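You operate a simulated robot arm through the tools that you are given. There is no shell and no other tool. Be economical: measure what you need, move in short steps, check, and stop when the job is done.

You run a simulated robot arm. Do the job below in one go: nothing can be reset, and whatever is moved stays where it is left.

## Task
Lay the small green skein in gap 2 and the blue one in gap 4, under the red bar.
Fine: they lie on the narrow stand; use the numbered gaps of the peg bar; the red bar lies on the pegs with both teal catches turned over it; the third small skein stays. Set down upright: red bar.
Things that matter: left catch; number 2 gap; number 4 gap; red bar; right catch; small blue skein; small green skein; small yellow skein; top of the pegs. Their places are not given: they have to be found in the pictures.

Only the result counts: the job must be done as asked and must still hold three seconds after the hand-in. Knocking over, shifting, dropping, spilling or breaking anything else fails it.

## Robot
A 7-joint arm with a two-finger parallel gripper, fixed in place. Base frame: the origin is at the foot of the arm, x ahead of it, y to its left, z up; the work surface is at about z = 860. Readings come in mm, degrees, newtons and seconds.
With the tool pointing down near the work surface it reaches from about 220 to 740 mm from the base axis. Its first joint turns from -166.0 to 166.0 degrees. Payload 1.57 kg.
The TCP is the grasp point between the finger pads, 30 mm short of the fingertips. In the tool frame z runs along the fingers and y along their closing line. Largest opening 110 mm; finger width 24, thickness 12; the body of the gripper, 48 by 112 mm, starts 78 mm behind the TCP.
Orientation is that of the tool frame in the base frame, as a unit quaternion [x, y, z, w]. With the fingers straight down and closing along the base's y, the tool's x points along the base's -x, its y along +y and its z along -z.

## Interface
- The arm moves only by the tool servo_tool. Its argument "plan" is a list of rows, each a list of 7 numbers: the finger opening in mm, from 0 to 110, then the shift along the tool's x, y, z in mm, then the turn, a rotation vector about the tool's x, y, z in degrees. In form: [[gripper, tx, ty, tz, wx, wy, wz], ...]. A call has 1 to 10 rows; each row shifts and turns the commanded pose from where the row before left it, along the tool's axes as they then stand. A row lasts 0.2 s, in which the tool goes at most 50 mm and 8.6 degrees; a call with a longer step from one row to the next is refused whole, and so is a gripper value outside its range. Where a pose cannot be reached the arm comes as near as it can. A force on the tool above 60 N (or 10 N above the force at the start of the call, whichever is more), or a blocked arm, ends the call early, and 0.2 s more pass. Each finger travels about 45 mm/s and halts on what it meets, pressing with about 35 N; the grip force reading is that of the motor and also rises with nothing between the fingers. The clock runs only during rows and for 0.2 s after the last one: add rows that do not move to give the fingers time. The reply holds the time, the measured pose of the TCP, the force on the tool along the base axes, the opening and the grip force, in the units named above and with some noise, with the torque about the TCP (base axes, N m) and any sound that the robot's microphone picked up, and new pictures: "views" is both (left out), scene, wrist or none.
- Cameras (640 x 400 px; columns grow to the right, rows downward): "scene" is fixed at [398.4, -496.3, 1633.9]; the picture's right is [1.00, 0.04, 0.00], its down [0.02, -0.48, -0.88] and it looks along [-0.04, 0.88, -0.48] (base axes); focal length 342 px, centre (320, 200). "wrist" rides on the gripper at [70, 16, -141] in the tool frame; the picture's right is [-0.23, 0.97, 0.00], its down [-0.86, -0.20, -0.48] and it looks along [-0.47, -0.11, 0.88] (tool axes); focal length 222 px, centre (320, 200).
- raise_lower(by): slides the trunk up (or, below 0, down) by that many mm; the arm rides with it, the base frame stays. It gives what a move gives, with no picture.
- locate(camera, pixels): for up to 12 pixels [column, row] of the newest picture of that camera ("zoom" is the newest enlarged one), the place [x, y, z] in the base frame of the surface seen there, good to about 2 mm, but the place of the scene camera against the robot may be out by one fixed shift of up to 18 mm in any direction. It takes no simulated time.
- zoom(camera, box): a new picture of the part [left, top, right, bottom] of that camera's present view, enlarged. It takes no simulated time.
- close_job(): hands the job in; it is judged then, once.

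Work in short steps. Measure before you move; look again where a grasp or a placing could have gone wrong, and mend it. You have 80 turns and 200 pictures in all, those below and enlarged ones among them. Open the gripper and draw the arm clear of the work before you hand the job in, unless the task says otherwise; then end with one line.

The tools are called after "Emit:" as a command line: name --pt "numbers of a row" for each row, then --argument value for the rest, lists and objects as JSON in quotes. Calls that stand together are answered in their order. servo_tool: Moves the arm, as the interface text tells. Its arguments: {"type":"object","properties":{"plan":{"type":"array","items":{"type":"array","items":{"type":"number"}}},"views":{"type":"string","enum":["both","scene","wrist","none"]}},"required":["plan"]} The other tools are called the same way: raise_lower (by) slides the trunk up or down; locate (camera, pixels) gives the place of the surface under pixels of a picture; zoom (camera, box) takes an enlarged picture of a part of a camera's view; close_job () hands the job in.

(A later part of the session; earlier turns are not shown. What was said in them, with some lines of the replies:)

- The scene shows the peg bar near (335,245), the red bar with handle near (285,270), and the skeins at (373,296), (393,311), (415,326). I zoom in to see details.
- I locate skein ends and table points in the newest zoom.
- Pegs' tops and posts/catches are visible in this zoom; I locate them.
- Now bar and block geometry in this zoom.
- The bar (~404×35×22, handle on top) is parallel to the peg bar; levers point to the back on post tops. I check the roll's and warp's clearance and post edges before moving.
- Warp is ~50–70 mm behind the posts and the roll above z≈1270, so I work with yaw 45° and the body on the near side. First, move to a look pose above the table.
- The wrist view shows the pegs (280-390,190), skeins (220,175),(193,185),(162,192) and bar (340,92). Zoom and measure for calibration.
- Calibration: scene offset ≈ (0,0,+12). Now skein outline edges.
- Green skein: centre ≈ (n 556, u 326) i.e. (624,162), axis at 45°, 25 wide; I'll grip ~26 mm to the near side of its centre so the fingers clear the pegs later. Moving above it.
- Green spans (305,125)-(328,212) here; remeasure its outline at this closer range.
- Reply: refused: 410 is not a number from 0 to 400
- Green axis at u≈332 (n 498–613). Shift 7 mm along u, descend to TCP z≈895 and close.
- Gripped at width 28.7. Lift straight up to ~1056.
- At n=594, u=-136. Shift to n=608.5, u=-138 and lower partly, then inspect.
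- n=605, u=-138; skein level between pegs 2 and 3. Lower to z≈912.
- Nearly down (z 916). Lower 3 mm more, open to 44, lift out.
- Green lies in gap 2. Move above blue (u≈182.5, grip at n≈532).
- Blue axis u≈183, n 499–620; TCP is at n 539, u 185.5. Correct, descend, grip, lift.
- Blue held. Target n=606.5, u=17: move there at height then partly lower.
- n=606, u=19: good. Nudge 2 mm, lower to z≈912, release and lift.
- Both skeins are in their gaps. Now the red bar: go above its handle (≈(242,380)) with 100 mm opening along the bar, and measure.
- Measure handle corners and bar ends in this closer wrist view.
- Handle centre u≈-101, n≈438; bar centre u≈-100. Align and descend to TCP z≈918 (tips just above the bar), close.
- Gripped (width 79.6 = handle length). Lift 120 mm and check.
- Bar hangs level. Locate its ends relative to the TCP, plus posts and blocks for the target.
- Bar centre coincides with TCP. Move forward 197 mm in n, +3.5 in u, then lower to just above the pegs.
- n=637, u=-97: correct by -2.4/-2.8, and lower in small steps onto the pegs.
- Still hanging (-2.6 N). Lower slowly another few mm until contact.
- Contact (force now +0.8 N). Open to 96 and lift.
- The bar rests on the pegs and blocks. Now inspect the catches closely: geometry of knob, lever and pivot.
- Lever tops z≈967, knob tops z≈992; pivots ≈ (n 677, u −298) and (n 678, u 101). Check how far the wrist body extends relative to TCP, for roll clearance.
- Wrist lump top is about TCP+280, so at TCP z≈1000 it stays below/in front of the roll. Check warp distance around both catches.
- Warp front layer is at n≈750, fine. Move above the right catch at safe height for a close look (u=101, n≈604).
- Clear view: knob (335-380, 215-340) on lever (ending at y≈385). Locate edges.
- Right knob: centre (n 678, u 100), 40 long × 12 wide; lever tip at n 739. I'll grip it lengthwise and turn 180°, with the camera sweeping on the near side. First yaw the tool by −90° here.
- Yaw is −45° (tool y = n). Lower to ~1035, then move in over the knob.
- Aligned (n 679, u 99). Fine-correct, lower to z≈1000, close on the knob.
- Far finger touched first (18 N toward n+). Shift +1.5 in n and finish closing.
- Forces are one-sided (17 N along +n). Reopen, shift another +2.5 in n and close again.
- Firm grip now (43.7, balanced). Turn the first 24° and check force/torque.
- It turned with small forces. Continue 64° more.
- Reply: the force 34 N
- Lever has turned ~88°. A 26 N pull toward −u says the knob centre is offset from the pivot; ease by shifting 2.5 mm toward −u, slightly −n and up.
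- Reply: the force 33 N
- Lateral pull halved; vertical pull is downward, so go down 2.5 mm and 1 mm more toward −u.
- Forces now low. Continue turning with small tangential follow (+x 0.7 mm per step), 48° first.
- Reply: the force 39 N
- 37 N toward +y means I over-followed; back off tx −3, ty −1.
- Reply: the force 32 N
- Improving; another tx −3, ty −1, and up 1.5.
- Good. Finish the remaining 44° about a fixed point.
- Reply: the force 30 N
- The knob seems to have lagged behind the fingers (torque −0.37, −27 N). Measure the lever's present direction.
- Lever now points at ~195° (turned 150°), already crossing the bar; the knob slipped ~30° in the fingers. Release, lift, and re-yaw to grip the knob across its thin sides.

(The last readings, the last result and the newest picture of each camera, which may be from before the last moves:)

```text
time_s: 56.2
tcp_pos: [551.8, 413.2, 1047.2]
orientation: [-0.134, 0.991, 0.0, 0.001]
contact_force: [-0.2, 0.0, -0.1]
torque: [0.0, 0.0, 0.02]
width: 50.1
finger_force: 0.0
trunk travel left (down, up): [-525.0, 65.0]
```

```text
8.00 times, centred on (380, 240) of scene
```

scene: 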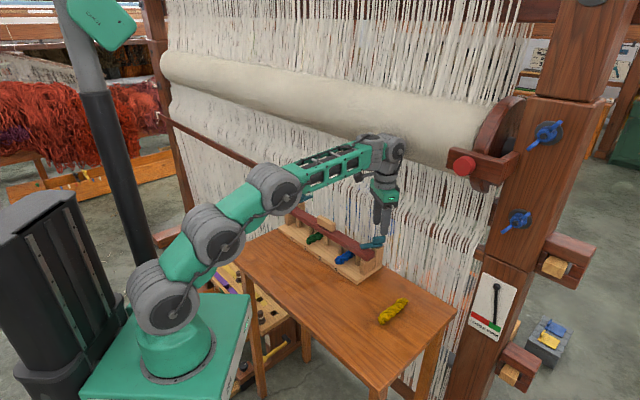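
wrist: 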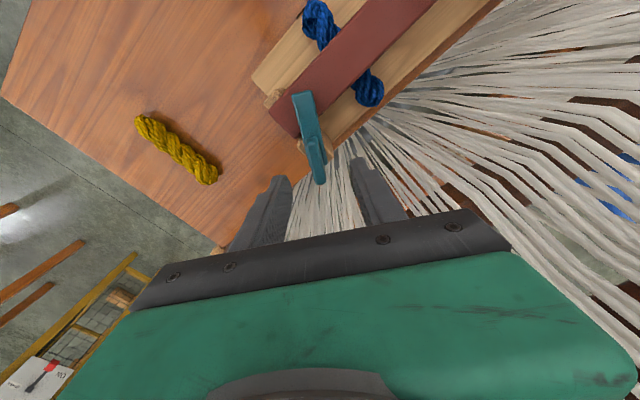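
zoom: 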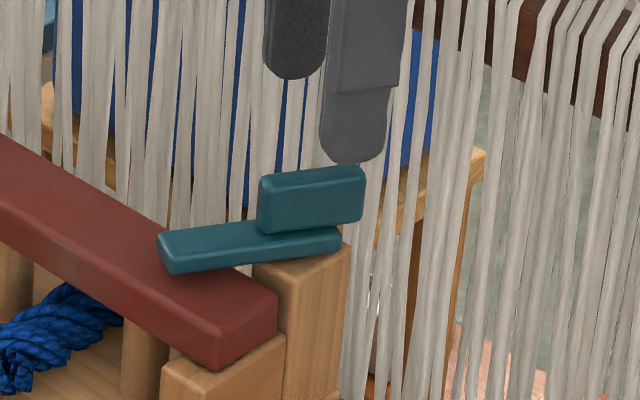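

Good view; knob from (272,75) to (303,225) in the wrist zoom. Locate it.

Emit:
locate --camera "wrist" --pixels '[[311.8, 143], [315.5, 160], [320.6, 179], [308, 150], [319, 150], [302, 98], [312, 95], [326, 160]]'

Emit:
locate --camera "zoom" --pixels '[[265, 185], [355, 175], [310, 180], [165, 240], [335, 235], [260, 255], [340, 215]]'

```text
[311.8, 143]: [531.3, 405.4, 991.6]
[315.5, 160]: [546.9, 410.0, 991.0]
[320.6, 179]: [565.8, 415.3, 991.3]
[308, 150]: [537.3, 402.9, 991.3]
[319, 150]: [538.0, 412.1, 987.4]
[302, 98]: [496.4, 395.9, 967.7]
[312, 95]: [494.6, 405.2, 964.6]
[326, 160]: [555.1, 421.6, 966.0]
```

```text
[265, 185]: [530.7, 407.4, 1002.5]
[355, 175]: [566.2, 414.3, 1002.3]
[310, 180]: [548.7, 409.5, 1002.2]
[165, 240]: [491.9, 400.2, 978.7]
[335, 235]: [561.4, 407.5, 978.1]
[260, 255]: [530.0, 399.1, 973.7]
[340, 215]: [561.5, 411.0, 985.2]
```

Knob axis at 15.5°, centre (549.5,410.5); tool yaw 15.4° matches. Centre, lower, close on its thin sides.

Emit:
servo_tool --pt "50 2.9 -2 15 0 0 0" --pt "50 0 0 20 0 0 0" --pt "50 0 0 10 0 0 0" --pt "50 0 0 0 0 0 0" --pt "5 0 0 0 0 0 0" --pt "5 0 0 0 0 0 0" --pt "5 0 0 0 0 0 0" --pt "5 0 0 0 0 0 0" --views "wrist"

```text
time_s: 58.0
tcp_pos: [551.0, 411.4, 1003.4]
orientation: [-0.134, 0.991, -0.001, 0.0]
contact_force: [-0.3, -3.1, 0.5]
torque: [-0.1, 0.12, -0.29]
width: 11.9
finger_force: 28.5
trunk travel left (down, up): [-525.0, 65.0]
```

wrist: 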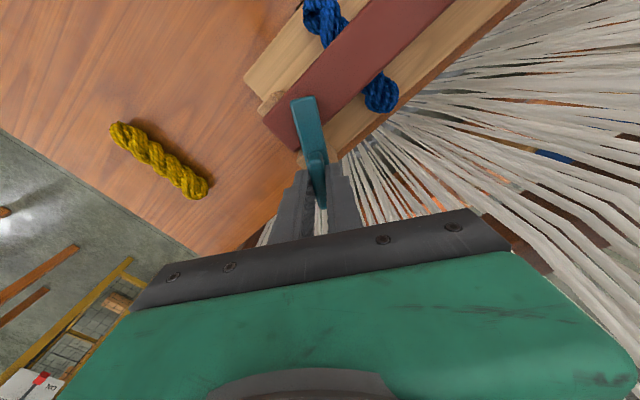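

Gripped at 11.9 mm with low forces. Turn 30° (to yaw 45).

Emit:
servo_tool --pt "5 0 0 0 0 0 -5" --pt "5 0 0 0 0 0 -5" --pt "5 0 0 0 0 0 -5" --pt "5 0 0 0 0 0 -5" --pt "5 0 0 0 0 0 -5" --pt "5 0 0 0 0 0 -5" --pt "5 0 0 0 0 0 0"

Emit:
zoom --camera "scene" --box '[360, 215, 400, 265]'

```text
time_s: 59.6
tcp_pos: [549.4, 409.6, 1003.0]
orientation: [-0.386, 0.923, 0.002, 0.0]
contact_force: [-2.9, -18.7, 8.4]
torque: [-0.89, 0.2, -1.96]
width: 26.1
finger_force: 36.9
trunk travel left (down, up): [-525.0, 65.0]
```

scene: 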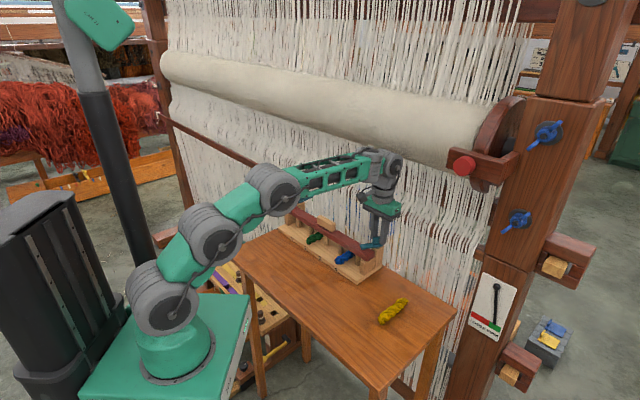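
wrist: 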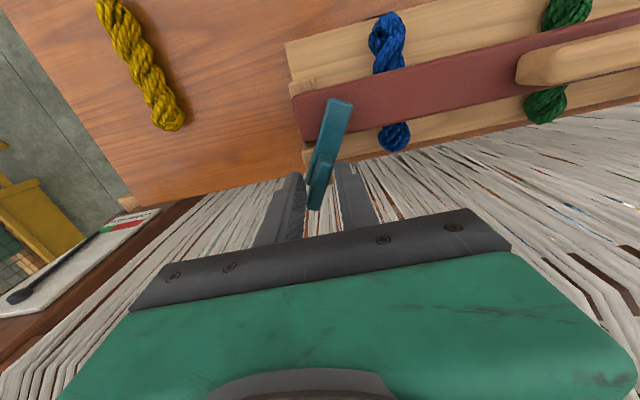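

```text
8.00 times, centred on (380, 240) of scene
```

zoom: 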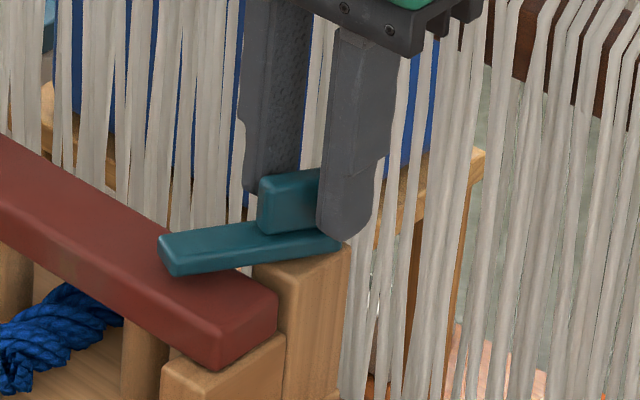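

The knob did not move: 2 Nm against a hard stop, so the catch's end position is this ~150° one, lying over the bar. Open, lift, and inspect.

Emit:
servo_tool --pt "60 0 0 0 0 0 0" --pt "60 0 0 0 0 0 0" --pt "60 0 0 0 0 0 0" --pt "60 0 0 -20 0 0 0" --pt "60 0 0 -25 0 0 0" --pt "60 40 0 0 0 0 0" --pt "60 40 0 -20 0 0 0" --pt "60 0 0 -30 0 0 0" --pt "60 0 0 0 0 0 0"

Emit:
zoom --camera "wrist" --box '[240, 80, 400, 200]'

Emit:
zoom --camera "scene" --box '[265, 180, 405, 290]'

```text
time_s: 61.6
tcp_pos: [493.6, 358.6, 1094.2]
orientation: [-0.386, 0.922, 0.0, 0.0]
contact_force: [-0.1, 0.0, 0.0]
torque: [0.01, -0.02, 0.0]
width: 60.1
finger_force: 0.2
trunk travel left (down, up): [-525.0, 65.0]
```

scene: 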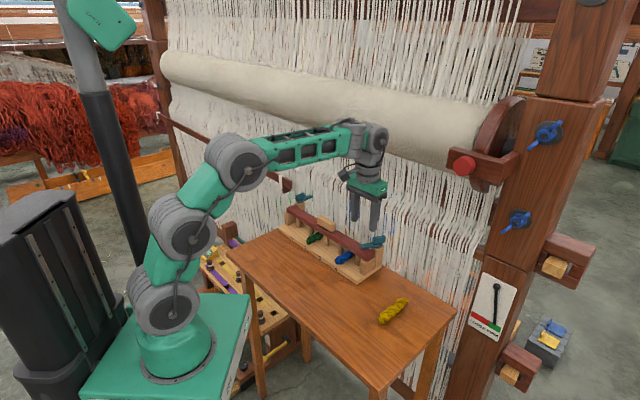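
wrist: 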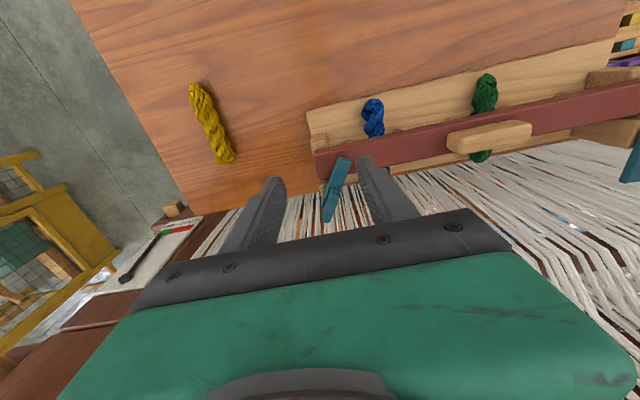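

```text
3.33 times, centred on (320, 140) of wrist
```

zoom: 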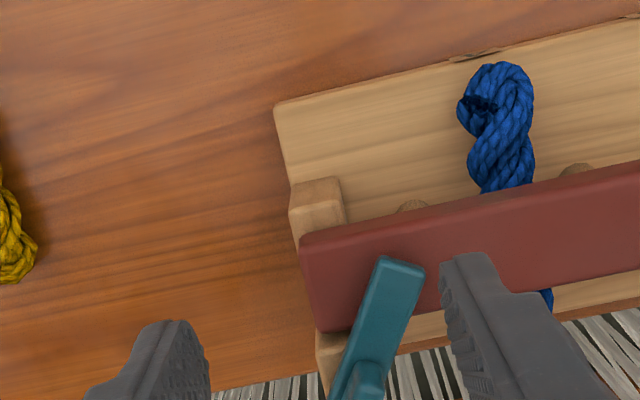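

```text
3.64 times, centred on (335, 235) of scene
```

zoom: 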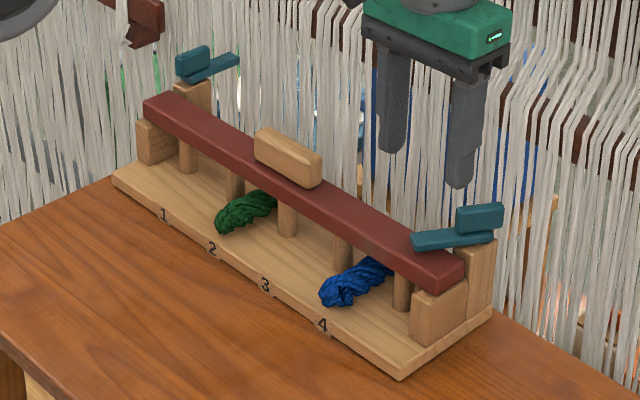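

Right catch lies over the bar at its stop, bar undisturbed. Move to a look pose for the left catch (u≈−298, n≈604).

Emit:
servo_tool --pt "60 0 43.7 0 0 0 0" --pt "60 0 43.7 0 0 0 0" --pt "60 0 43.7 0 0 0 0" --pt "60 0 43.7 0 0 0 0" --pt "60 0 43.7 0 0 0 0" --pt "60 0 43.7 0 0 0 0" --pt "60 0 43.7 0 0 0 0" --pt "60 0 43.7 0 0 0 0" --pt "60 0 43.7 0 0 0 0" --pt "60 0 0 0 0 0 0"

Emit:
zoom --camera "wrist" --box '[250, 120, 400, 230]'

```text
time_s: 63.8
tcp_pos: [212.9, 630.6, 1096.4]
orientation: [-0.386, 0.923, 0.0, 0.0]
contact_force: [-1.0, -0.3, -0.6]
torque: [-0.03, -0.03, -0.02]
width: 60.1
finger_force: 0.0
trunk travel left (down, up): [-525.0, 65.0]
```

scene: 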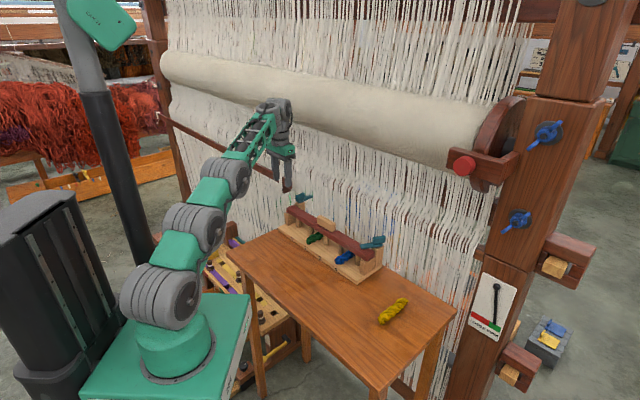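
wrist: 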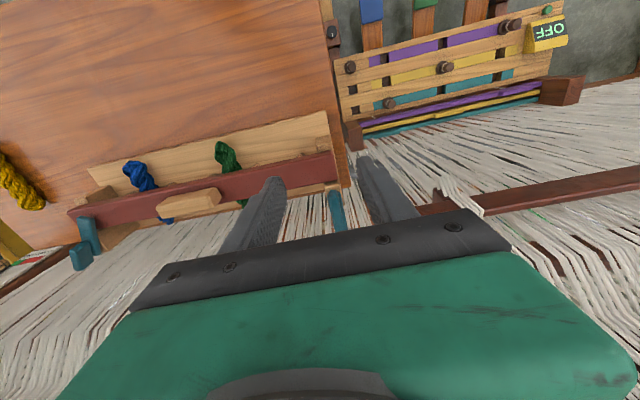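

```text
3.64 times, centred on (325, 175) of wrist
```

zoom: 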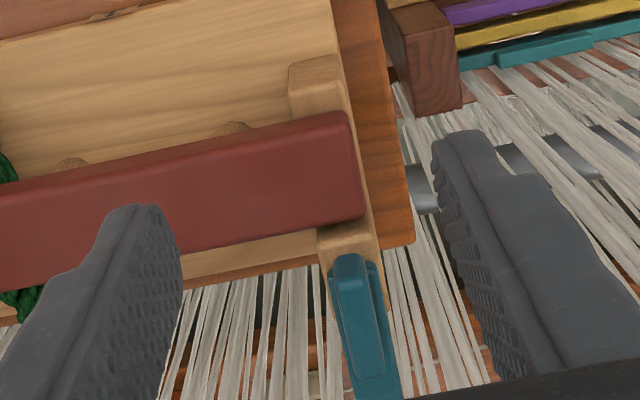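

Knob visible at (330-385, 255-380). Locate its outline.

Emit:
locate --camera "zoom" --pixels '[[349, 283], [358, 320], [367, 370], [350, 258], [336, 300], [384, 330], [345, 240], [325, 240], [368, 240], [372, 270]]'

Emit:
locate --camera "wrist" --pixels '[[430, 205], [445, 195], [440, 180], [335, 232]]'

```text
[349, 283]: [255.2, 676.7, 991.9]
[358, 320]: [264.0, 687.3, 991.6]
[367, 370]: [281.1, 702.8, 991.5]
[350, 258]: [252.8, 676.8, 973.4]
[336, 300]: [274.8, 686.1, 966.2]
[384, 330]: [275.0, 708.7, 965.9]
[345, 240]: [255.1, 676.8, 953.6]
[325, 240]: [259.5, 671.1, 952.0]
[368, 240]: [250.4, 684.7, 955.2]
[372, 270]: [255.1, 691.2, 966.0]
```

```text
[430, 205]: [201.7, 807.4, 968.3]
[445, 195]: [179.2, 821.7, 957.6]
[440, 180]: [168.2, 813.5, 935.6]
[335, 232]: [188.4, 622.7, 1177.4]
```

Left knob centre ≈ (n 680, u −298) = (270,691.5). Yaw +90° here (to 135°).

Emit:
servo_tool --pt "60 0 0 0 0 0 -8.2" --pt "60 0 0 0 0 0 -8.2" --pt "60 0 0 0 0 0 -8.2" --pt "60 0 0 0 0 0 -8.2" --pt "60 0 0 0 0 0 -8.2" --pt "60 0 0 0 0 0 -8.2" --pt "60 0 0 0 0 0 -8.2" --pt "60 0 0 0 0 0 -8.2" --pt "60 0 0 0 0 0 -8.2" --pt "60 0 0 0 0 0 -8.2" --views "none"

Emit:
servo_tool --pt "60 0 0 30 0 0 -7.6" --pt "60 0 0 31 0 0 0" --pt "60 0 0 0 0 0 0"

```text
time_s: 66.0
tcp_pos: [213.2, 632.2, 1095.8]
orientation: [0.897, -0.441, 0.0, 0.0]
contact_force: [-0.7, 0.0, 0.4]
torque: [-0.01, 0.01, -0.02]
width: 59.6
finger_force: 0.1
trunk travel left (down, up): [-525.0, 65.0]
```

```text
time_s: 66.8
tcp_pos: [212.8, 630.4, 1035.0]
orientation: [0.924, -0.382, 0.0, -0.001]
contact_force: [0.0, 0.1, 0.4]
torque: [0.0, -0.04, 0.03]
width: 60.1
finger_force: 0.0
trunk travel left (down, up): [-525.0, 65.0]
```

scene: 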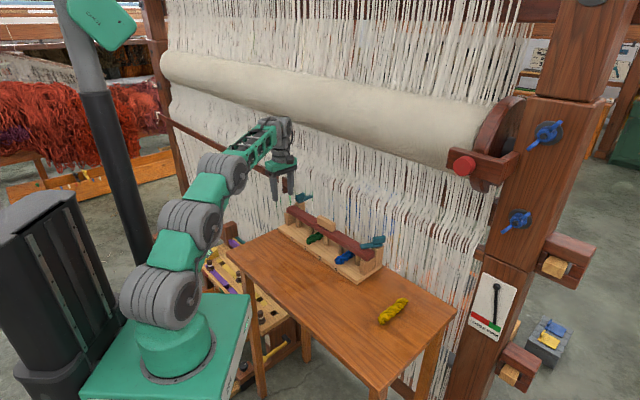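
wrist: 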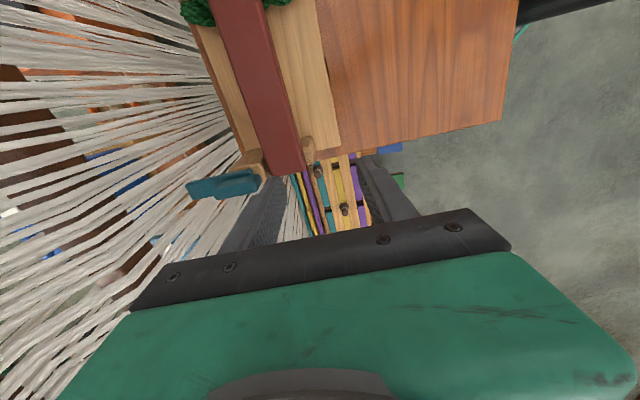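

Move in: +85 in n (ty −85), then fine check before lowering.

Emit:
servo_tool --pt "60 -2.7 -25 0 0 0 0" --pt "60 0 -30 0 0 0 0" --pt "60 0 -30 0 0 0 0" --pt "60 0 0 0 0 0 0"

Emit:
zoom --camera "scene" --box '[250, 80, 350, 220]'

```text
time_s: 67.8
tcp_pos: [247.1, 644.8, 1031.7]
orientation: [0.924, -0.381, 0.0, 0.001]
contact_force: [-1.0, 0.4, -0.9]
torque: [0.01, 0.0, -0.01]
width: 59.9
finger_force: 0.1
out of reach, approached as far as the arm can: row 1, 2, 3
trunk travel left (down, up): [-525.0, 65.0]
```

scene: 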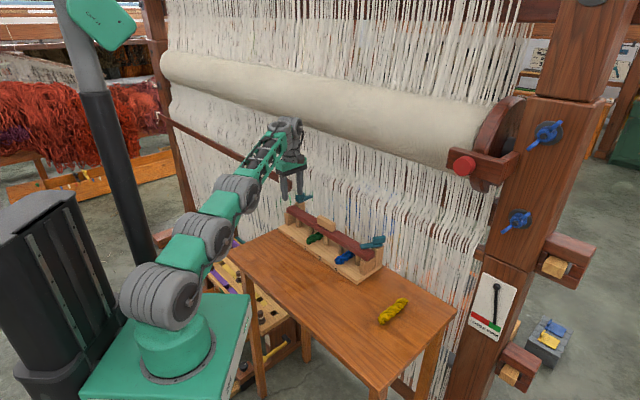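
wrist: 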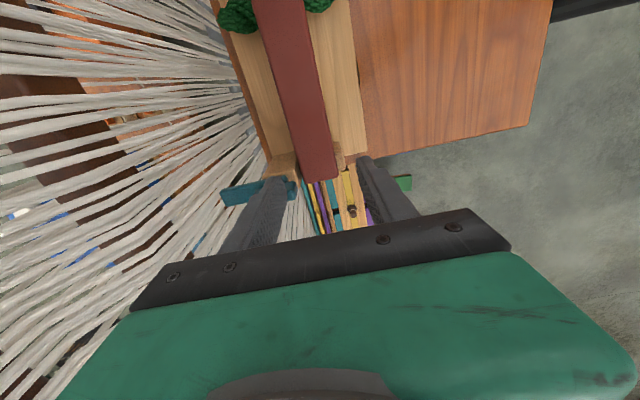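

```text
2.86 times, centred on (300, 150) of scene
```

zoom: 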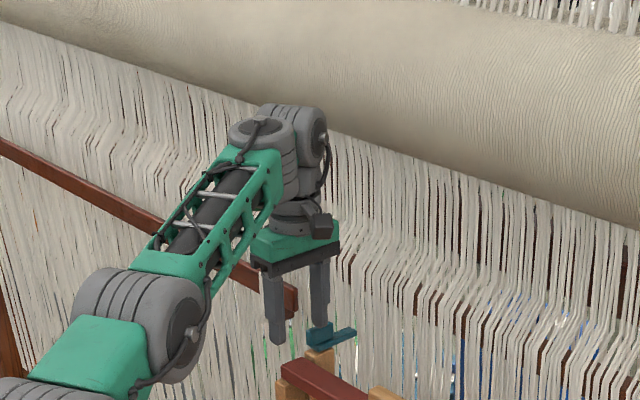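

Out of reach at this shoulder height: the arm is fully stretched upward. Back off slightly and raise the trunk 65 mm to gain reach.

Emit:
raise_lower --by 65

Emit:
servo_tool --pt "60 0 0 30 0 0 0" --pt "60 0 0 30 0 0 0" --pt "60 0 -20 0 0 0 0" --pt "60 0 -20 0 0 0 0" --pt "60 0 -15 0 0 0 0" --pt "60 0 0 0 0 0 0"

```text
time_s: 68.8
tcp_pos: [248.3, 645.1, 1096.5]
orientation: [0.924, -0.382, 0.0, 0.0]
contact_force: [-0.8, 0.6, -0.5]
torque: [-0.06, 0.0, -0.01]
width: 60.0
finger_force: 0.0
trunk travel left (down, up): [-590.0, 0.0]
```

```text
time_s: 70.2
tcp_pos: [258.9, 653.7, 1033.4]
orientation: [0.924, -0.383, 0.0, 0.0]
contact_force: [-0.2, -0.5, -0.3]
torque: [-0.03, 0.03, 0.01]
width: 59.9
finger_force: 0.0
out of reach, approached as far as the arm can: row 3, 4, 5
trunk travel left (down, up): [-590.0, 0.0]
```

scene: 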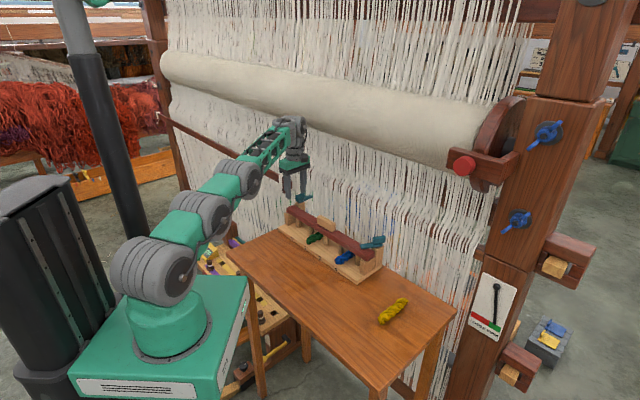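
wrist: 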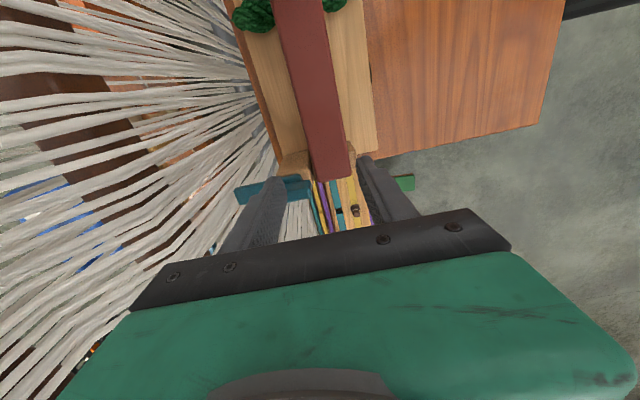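

Still ~35 mm short with a vertical tool (arm straight at r≈703–710). A 10° lean of the tool gives the rest. Back off, lift and spin to yaw 45°.

Emit:
servo_tool --pt "40 0 40 -20 0 0 0" --pt "40 0 30 0 0 0 0" --pt "40 0 0 0 0 0 8.2" --pt "40 0 0 0 0 0 8.2" --pt "40 0 0 0 0 0 8.2" --pt "40 0 0 0 0 0 8.2" --pt "40 0 0 0 0 0 8.2" --pt "40 0 0 0 0 0 8.2" --pt "40 0 0 0 0 0 8.2" --pt "40 0 0 0 0 0 8.2" --views "none"

Emit:
servo_tool --pt "40 0 0 0 0 0 8.2" --pt "40 0 0 0 0 0 8.2" --pt "40 0 0 0 0 0 8.2" --pt "40 0 0 0 -2 -4.6 0" --pt "40 0 0 0 -2 -4.6 0" --pt "40 0 0 0 0 0 0"

```text
time_s: 72.4
tcp_pos: [207.9, 604.0, 1056.6]
orientation: [-0.568, 0.823, -0.001, 0.0]
contact_force: [0.4, 0.1, -0.5]
torque: [0.03, 0.01, 0.03]
width: 40.0
finger_force: 0.0
trunk travel left (down, up): [-590.0, 0.0]
```

```text
time_s: 73.8
tcp_pos: [207.9, 605.5, 1054.3]
orientation: [-0.38, 0.921, 0.063, 0.061]
contact_force: [0.6, -0.1, 0.7]
torque: [-0.05, 0.01, -0.01]
width: 40.0
finger_force: 0.1
trunk travel left (down, up): [-590.0, 0.0]
```

scene: 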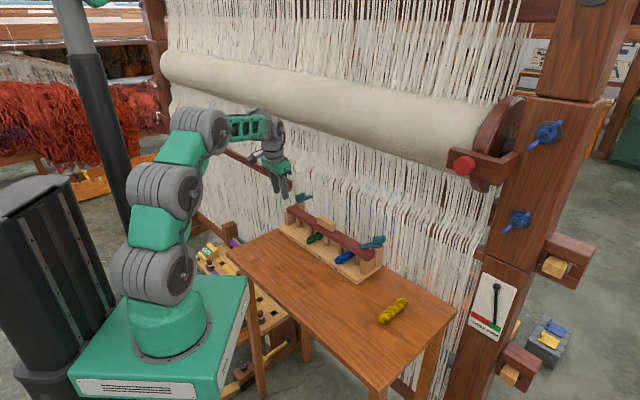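
wrist: 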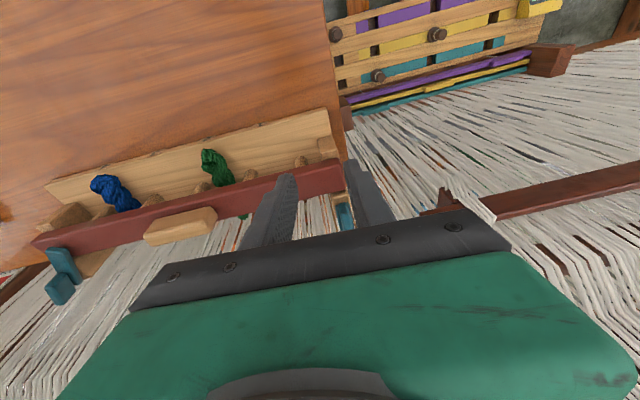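

Tilt is right. Move in over the left knob to (268.6, 688, 1035).

Emit:
servo_tool --pt "40 -32.3 4.5 12 0 0 0" --pt "40 -32.3 4.5 12 0 0 0" --pt "40 -32.2 4.4 12.2 0 0 0" --pt "40 0 0 0 0 0 0"

Emit:
zoom --camera "scene" --box '[250, 100, 350, 220]'

Emit:
zoom --camera "wrist" --box '[240, 130, 400, 230]'

```text
time_s: 74.8
tcp_pos: [272.2, 686.0, 1033.7]
orientation: [-0.379, 0.921, 0.063, 0.061]
contact_force: [-0.4, 1.5, -0.4]
torque: [-0.01, -0.05, 0.01]
width: 39.9
finger_force: 0.0
trunk travel left (down, up): [-590.0, 0.0]
```

scene: 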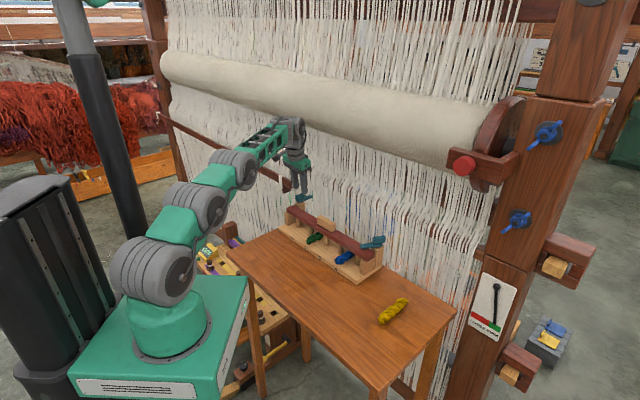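
wrist: 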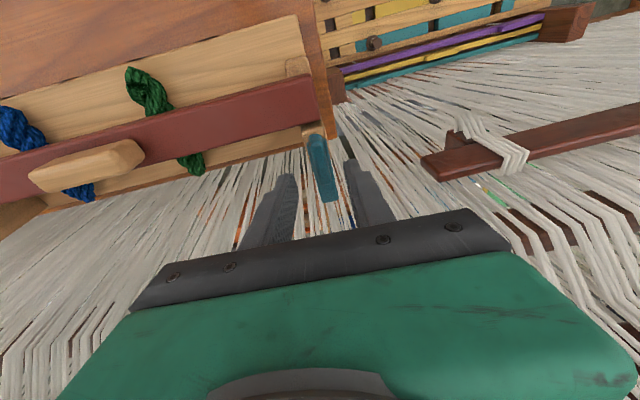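

```text
3.33 times, centred on (300, 160) of scene
```

zoom: 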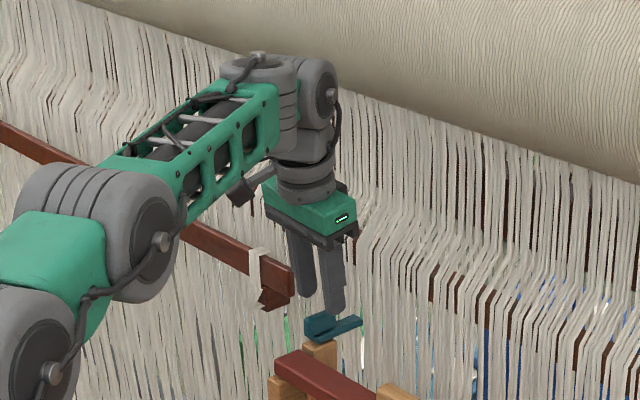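

```text
4.00 times, centred on (320, 180) of wrist
```

zoom: 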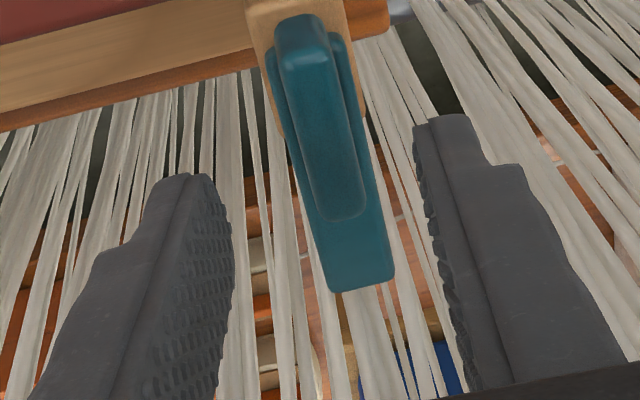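

Reached. Re-locate the knob in this view, then lower.

Emit:
locate --camera "zoom" --pixels '[[303, 60], [318, 120], [338, 205], [300, 120], [345, 120], [362, 280]]'

```text
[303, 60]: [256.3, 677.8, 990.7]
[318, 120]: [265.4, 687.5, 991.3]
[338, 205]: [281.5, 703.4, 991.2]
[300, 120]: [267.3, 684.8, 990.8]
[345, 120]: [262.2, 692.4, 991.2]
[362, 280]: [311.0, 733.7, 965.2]
```

Lower onto the knob and close to 16 mm as a loose wrench around the 12 mm knob.

Emit:
servo_tool --pt "40 3.5 0.6 15.5 0 0 0" --pt "40 3.5 0.7 15.6 0 0 0" --pt "40 0 0 0 0 0 0" --pt "16 0 0 0 0 0 0" --pt "16 0 0 0 0 0 0" --pt "16 0 0 0 0 0 0" --views "wrist"

Emit:
zoom --camera "scene" --box '[280, 170, 330, 220]'

```text
time_s: 76.2
tcp_pos: [266.8, 688.6, 1002.3]
orientation: [-0.38, 0.921, 0.063, 0.061]
contact_force: [-0.3, -0.6, 0.1]
torque: [0.03, 0.03, 0.0]
width: 15.8
finger_force: 0.2
trunk travel left (down, up): [-590.0, 0.0]
```

wrist: 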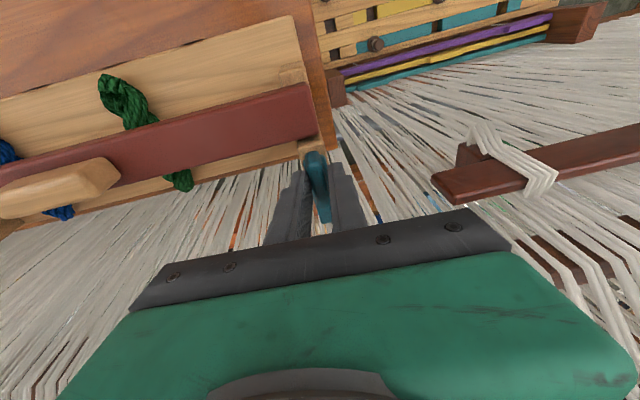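

```text
8.00 times, centred on (305, 195) of scene
```

zoom: 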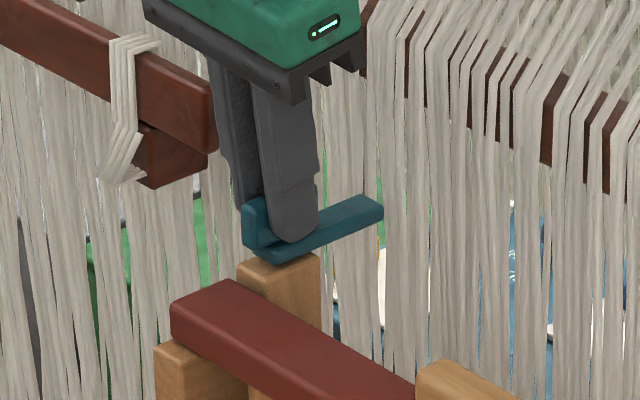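

Wrench is around the knob without force. Turn clockwise 32° first.

Emit:
servo_tool --pt "16 0 0 0 0 0 8" --pt "16 0 0 0 0 0 8" --pt "16 0 0 0 0 0 8" --pt "16 0 0 0 0 0 8" --pt "16 0 0 0 0 0 0" --views "none"

Emit:
zoom --camera "scene" --box '[280, 170, 330, 220]'

```text
time_s: 77.4
tcp_pos: [265.5, 687.3, 1003.4]
orientation: [-0.111, 0.99, 0.078, 0.04]
contact_force: [-0.2, 0.0, -0.4]
torque: [-0.01, 0.02, -0.01]
width: 16.2
finger_force: 0.1
trunk travel left (down, up): [-590.0, 0.0]
```

```text
8.00 times, centred on (305, 195) of scene
```

zoom: 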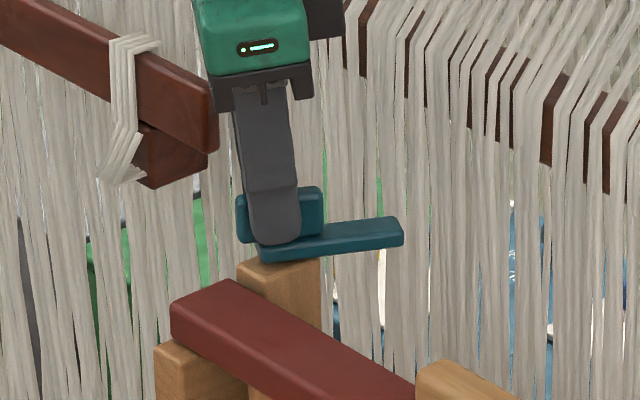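

Works with almost no force. Continue 56° more.

Emit:
servo_tool --pt "16 0 0 0 0 0 8" --pt "16 0 0 0 0 0 8" --pt "16 0 0 0 0 0 8" --pt "16 0 0 0 0 0 8" --pt "16 0 0 0 0 0 8" --pt "16 0 0 0 0 0 8" --pt "16 0 0 0 0 0 8" --pt "16 0 0 0 0 0 0" --views "scene"

Emit:
zoom --camera "scene" --box '[270, 150, 340, 220]'

```text
time_s: 79.2
tcp_pos: [266.3, 687.6, 1003.3]
orientation: [0.368, 0.926, 0.088, 0.0]
contact_force: [0.7, 1.4, 1.5]
torque: [0.08, 0.01, 0.01]
width: 19.1
finger_force: 1.5
trunk travel left (down, up): [-590.0, 0.0]
```

scene: 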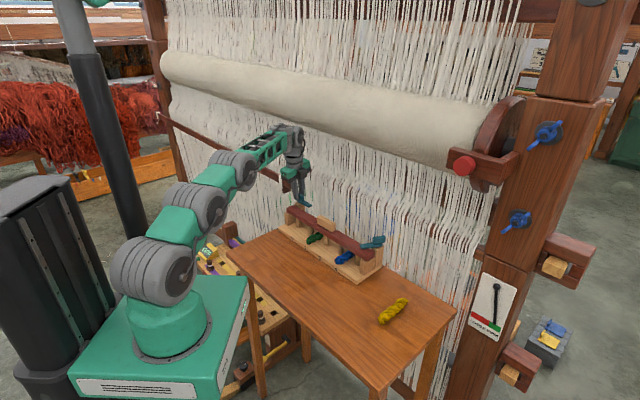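

```text
5.71 times, centred on (305, 185) of scene
```

zoom: 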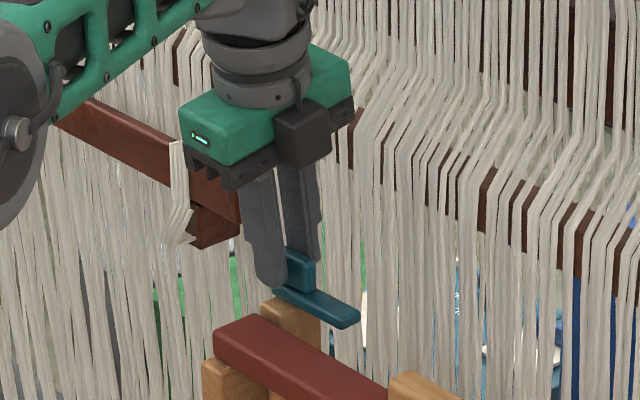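

Lever has turned ~88° and points along the bar. To keep the camera away from the warp, open, lift along the tool axis, spin back 180° and re-grip.

Emit:
servo_tool --pt "40 0 0 0 0 0 0" --pt "40 0 0 0 0 0 0" --pt "40 0 0 -17 0 0 0" --pt "40 0 0 -17 0 0 0" --pt "40 0 0 0 0 0 -8.2" --pt "40 0 0 0 0 0 -8.2" --pt "40 0 0 0 0 0 -8.2" --pt "40 0 0 0 0 0 -8.2" --pt "40 0 0 0 0 0 -8.2" --pt "40 0 0 0 0 0 -8.2" --views "none"

Emit:
servo_tool --pt "40 0 0 0 0 0 -8.2" --pt "40 0 0 0 0 0 -8.2" --pt "40 0 0 0 0 0 -8.2" --pt "40 0 0 0 0 0 -8.2" --pt "40 0 0 0 0 0 -8.2" --pt "40 0 0 0 0 0 -8.2" --pt "40 0 0 0 0 0 -8.2" --pt "40 0 0 0 0 0 -8.2" --pt "40 0 0 0 0 0 -8.2" --pt "40 0 0 0 0 0 -8.2" --views "none"

Emit:
servo_tool --pt "40 0 0 0 0 0 -8.2" --pt "40 0 0 0 0 0 -8.2" --pt "40 0 0 0 0 0 -3" --pt "40 0 0 0 0 0 0"

Emit:
zoom --camera "wrist" --box '[240, 120, 400, 230]'

```text
time_s: 81.4
tcp_pos: [264.0, 681.0, 1035.8]
orientation: [-0.053, 0.995, 0.08, 0.036]
contact_force: [0.8, 0.4, -0.6]
torque: [0.0, -0.02, 0.01]
width: 39.9
finger_force: 0.1
trunk travel left (down, up): [-590.0, 0.0]
```

```text
time_s: 83.6
tcp_pos: [263.4, 681.5, 1037.8]
orientation: [-0.693, 0.715, 0.036, 0.079]
contact_force: [0.3, 0.6, 0.3]
torque: [-0.01, -0.01, 0.01]
width: 39.9
finger_force: 0.0
trunk travel left (down, up): [-590.0, 0.0]
```

```text
time_s: 84.6
tcp_pos: [263.9, 680.5, 1037.1]
orientation: [0.804, -0.589, -0.022, -0.084]
contact_force: [0.1, -0.3, -0.9]
torque: [-0.04, 0.02, 0.0]
width: 40.1
finger_force: 0.0
trunk travel left (down, up): [-590.0, 0.0]
```

scene: 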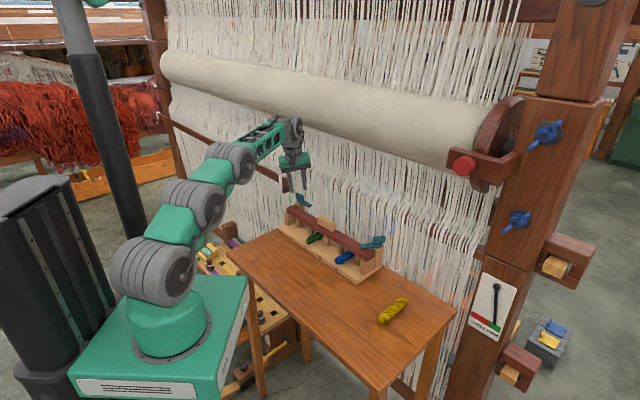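
wrist: 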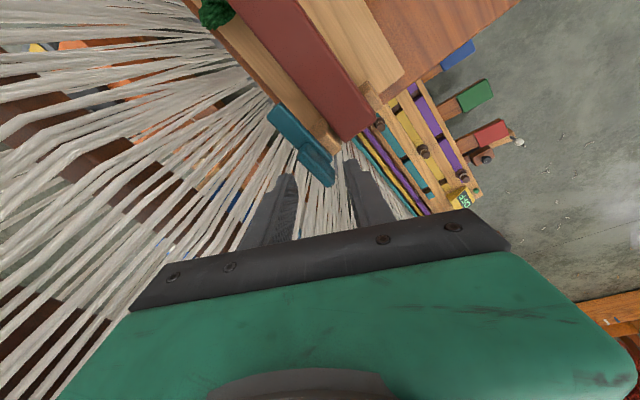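

```text
3.64 times, centred on (320, 175) of wrist
```

zoom: 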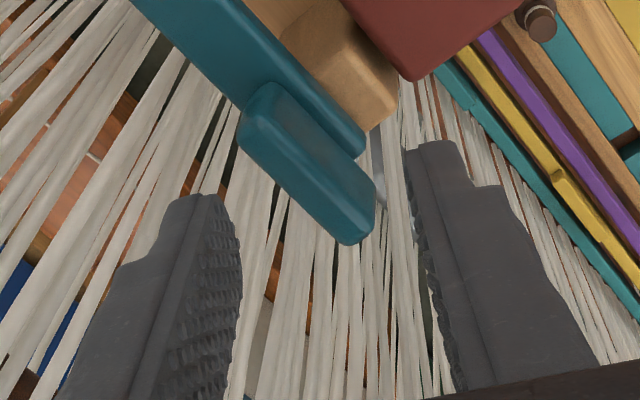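

Yaw is 108°, still ~30° short of alignment with the knob. Measure knob direction.

Emit:
locate --camera "zoom" --pixels '[[265, 105], [310, 160], [352, 220], [262, 140], [330, 150], [175, 30]]'

```text
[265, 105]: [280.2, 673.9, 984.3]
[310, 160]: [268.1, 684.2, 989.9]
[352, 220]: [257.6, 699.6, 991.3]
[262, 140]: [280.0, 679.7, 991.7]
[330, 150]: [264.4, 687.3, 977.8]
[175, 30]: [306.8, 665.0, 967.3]
```

Spin another 30° CCW, nudge 1.5 mm, descend and close to 16.

Emit:
servo_tool --pt "40 0 0 0 0 0 -7.5" --pt "40 0 0 0 0 0 -7.5" --pt "40 0 0 0 0 0 -7.5" --pt "40 0 0 0 0 0 -7.5" --pt "40 0.8 -1.4 17 0 0 0" --pt "40 0 0 17 0 0 0" --pt "40 0 0 0 0 0 0" --pt "15 0 0 0 0 0 0" --pt "15 0 0 0 0 0 0" --pt "15 0 0 0 0 0 0"

Emit:
zoom --camera "scene" --box '[270, 160, 340, 230]'

```text
time_s: 86.8
tcp_pos: [266.4, 686.3, 1003.4]
orientation: [0.928, -0.362, 0.0, -0.087]
contact_force: [0.7, 2.4, 0.6]
torque: [0.07, 0.0, -0.01]
width: 17.4
finger_force: 2.1
trunk travel left (down, up): [-590.0, 0.0]
```

scene: 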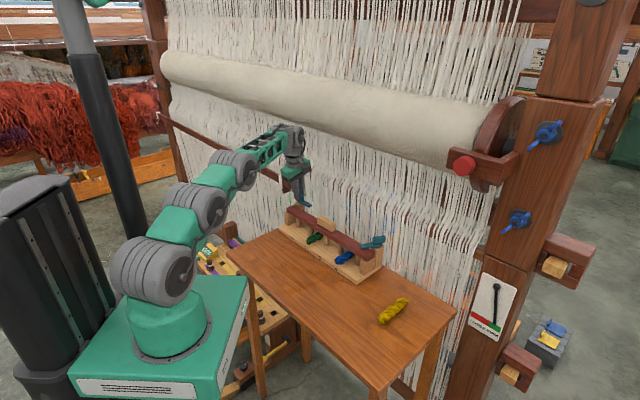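
wrist: 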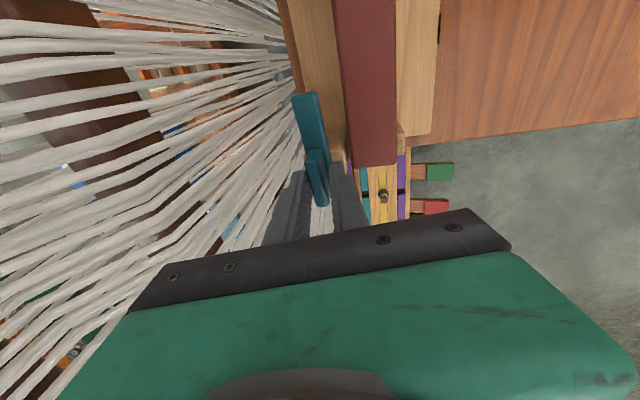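

```text
5.71 times, centred on (305, 195) of scene
```

zoom: 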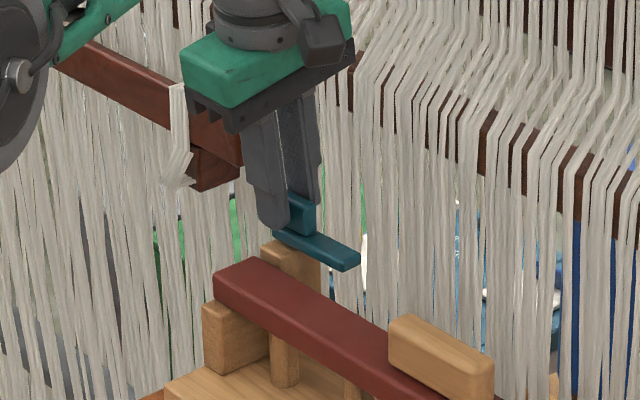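

Caged again. Turn clockwise another 64°.

Emit:
servo_tool --pt "16 0 0 0 0 0 8" --pt "16 0 0 0 0 0 8" --pt "16 0 0 0 0 0 8" --pt "16 0 0 0 0 0 8" --pt "16 0 0 0 0 0 8" --pt "16 0 0 0 0 0 8" --pt "16 0 0 0 0 0 8" --pt "16 0 0 0 0 0 8" --pt "16 0 0 0 0 0 0"

Emit:
zoom --camera "scene" --box '[270, 170, 340, 240]'

```text
time_s: 88.8
tcp_pos: [266.5, 686.0, 1004.6]
orientation: [-0.594, 0.8, 0.046, 0.075]
contact_force: [0.3, 1.3, 0.7]
torque: [0.0, 0.03, -0.01]
width: 15.9
finger_force: 0.0
trunk travel left (down, up): [-590.0, 0.0]
```

scene: 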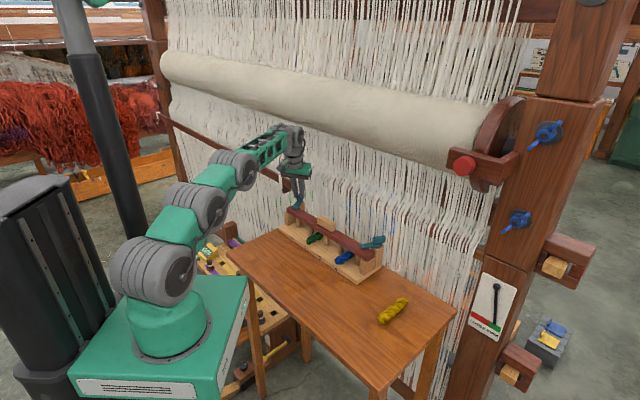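
wrist: 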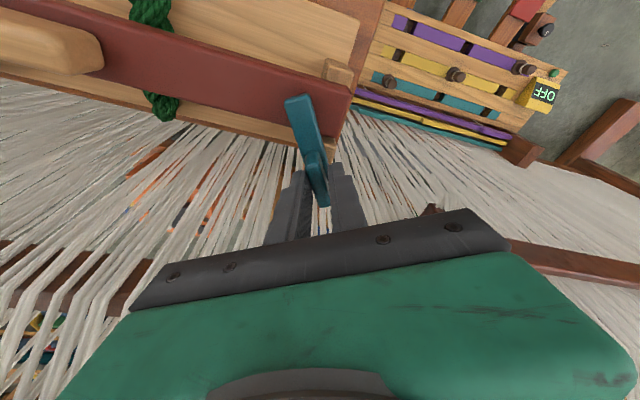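

```text
5.71 times, centred on (305, 205) of scene
```

zoom: 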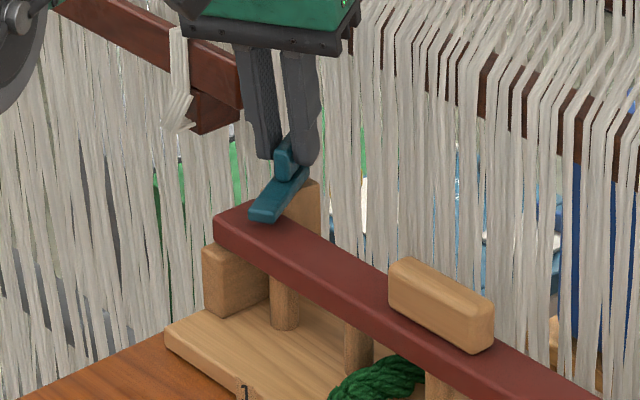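

The left lever now lies over the bar (~150° turned). Try a little further to find its stop, gently.

Emit:
servo_tool --pt "16 0 0 0 0 0 4" --pt "16 0 0 0 0 0 4" --pt "16 0 0 0 0 0 4" --pt "16 0 0 0 0 0 0" --views "none"

Emit:
zoom --camera "scene" --box '[270, 170, 340, 240]'

```text
time_s: 89.8
tcp_pos: [267.1, 687.5, 1004.2]
orientation: [-0.508, 0.857, 0.054, 0.069]
contact_force: [4.1, -0.1, 0.8]
torque: [0.06, 0.09, 0.36]
width: 18.0
finger_force: 15.5
trunk travel left (down, up): [-590.0, 0.0]
```

```text
5.71 times, centred on (305, 205) of scene
```

zoom: 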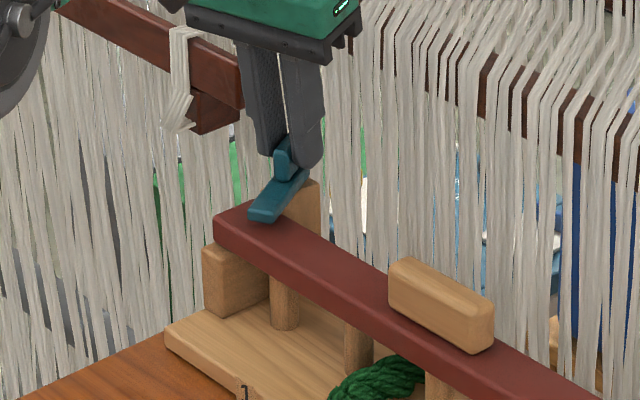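

Stop reached (0.36 Nm), mirroring the right catch. Ease back, open, lift away and retreat.

Emit:
servo_tool --pt "16 0 0 0 0 0 -5" --pt "40 0 0 0 0 0 0" --pt "40 0 0 0 0 0 0" --pt "40 0 0 0 0 0 0" --pt "40 0 0 -20 0 0 0" --pt "40 0 0 -25 0 0 0" --pt "40 40 0 -10 0 0 0" --pt "40 45 0 -10 0 0 0" --pt "40 45 0 -10 0 0 0" --pt "40 40 0 -20 0 0 0"

Emit:
zoom --camera "scene" --box '[265, 180, 405, 290]'

Emit:
zoom --camera "scene" --box '[275, 180, 335, 240]'

```text
time_s: 92.0
tcp_pos: [198.7, 514.5, 1066.8]
orientation: [-0.546, 0.833, 0.051, 0.072]
contact_force: [-0.5, -0.7, 0.2]
torque: [0.04, -0.02, -0.04]
width: 40.0
finger_force: 0.0
trunk travel left (down, up): [-590.0, 0.0]
```

scene: 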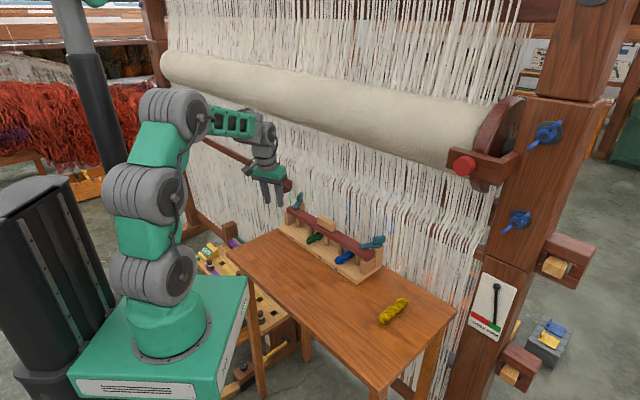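
wrist: 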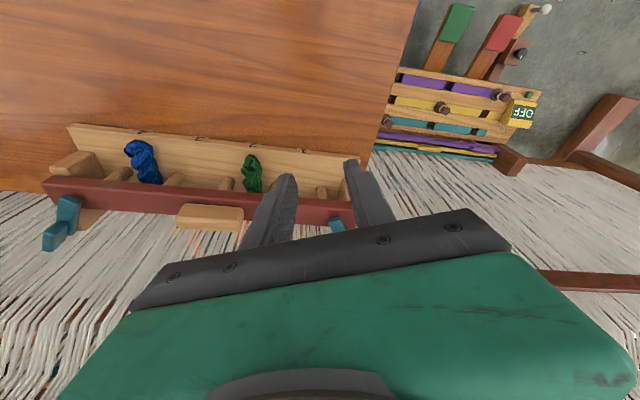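

```text
3.64 times, centred on (335, 235) of scene
```

zoom: 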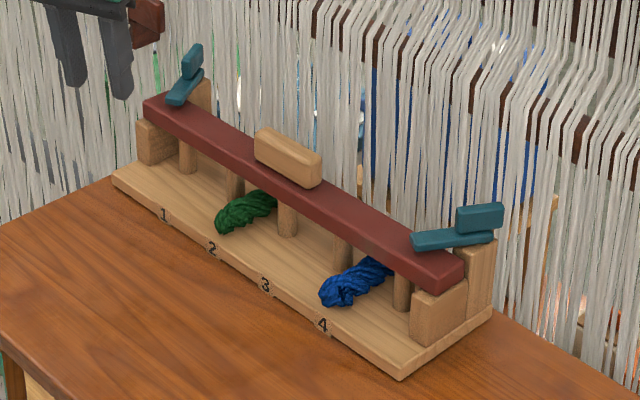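

```text
6.67 times, centred on (305, 210) of scene
```

zoom: 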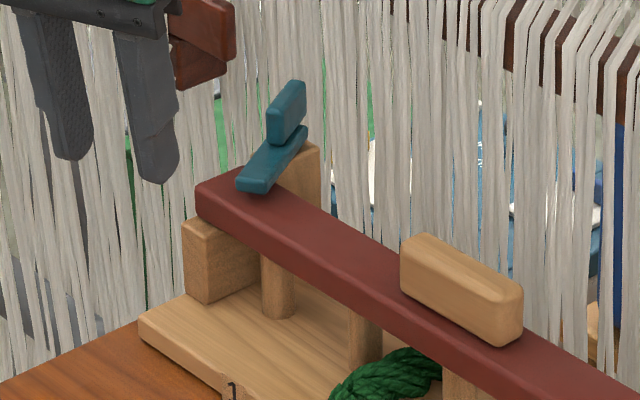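

Both catches are over the bar, skeins lie in gaps 2 and 4, yellow untouched. Draw the arm further clear.

Emit:
servo_tool --pt "40 15 0 -45 0 0 0" --pt "40 15 0 -45 0 0 0" --pt "40 15 0 -45 0 0 0" --pt "40 0 0 0 0 0 0" --views "scene"

```text
time_s: 93.0
tcp_pos: [171.8, 455.6, 1190.1]
orientation: [-0.546, 0.833, 0.05, 0.071]
contact_force: [0.2, -0.5, -0.1]
torque: [0.03, 0.0, 0.01]
width: 40.0
finger_force: 0.0
trunk travel left (down, up): [-590.0, 0.0]
```

scene: 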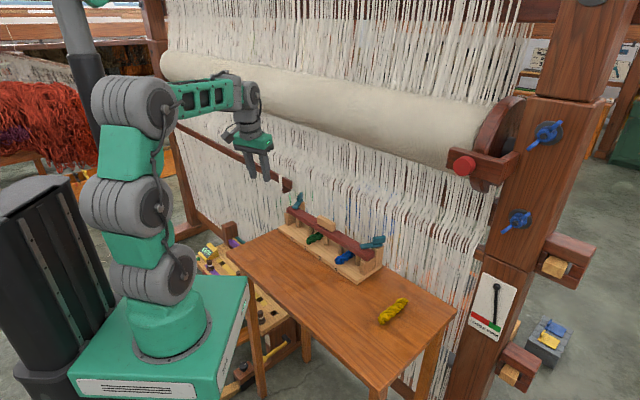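

The arm is clear and the setup is stable; hand in.

Emit:
close_job

```text
The job is handed in.
```

The green skein is in gap 2 and the blue one in gap 4, with the red bar upright on the pegs above them. Both teal catches are turned over the bar; each hit a stop after about 150°, so they cross it at an angle. The yellow skein was left where it was.
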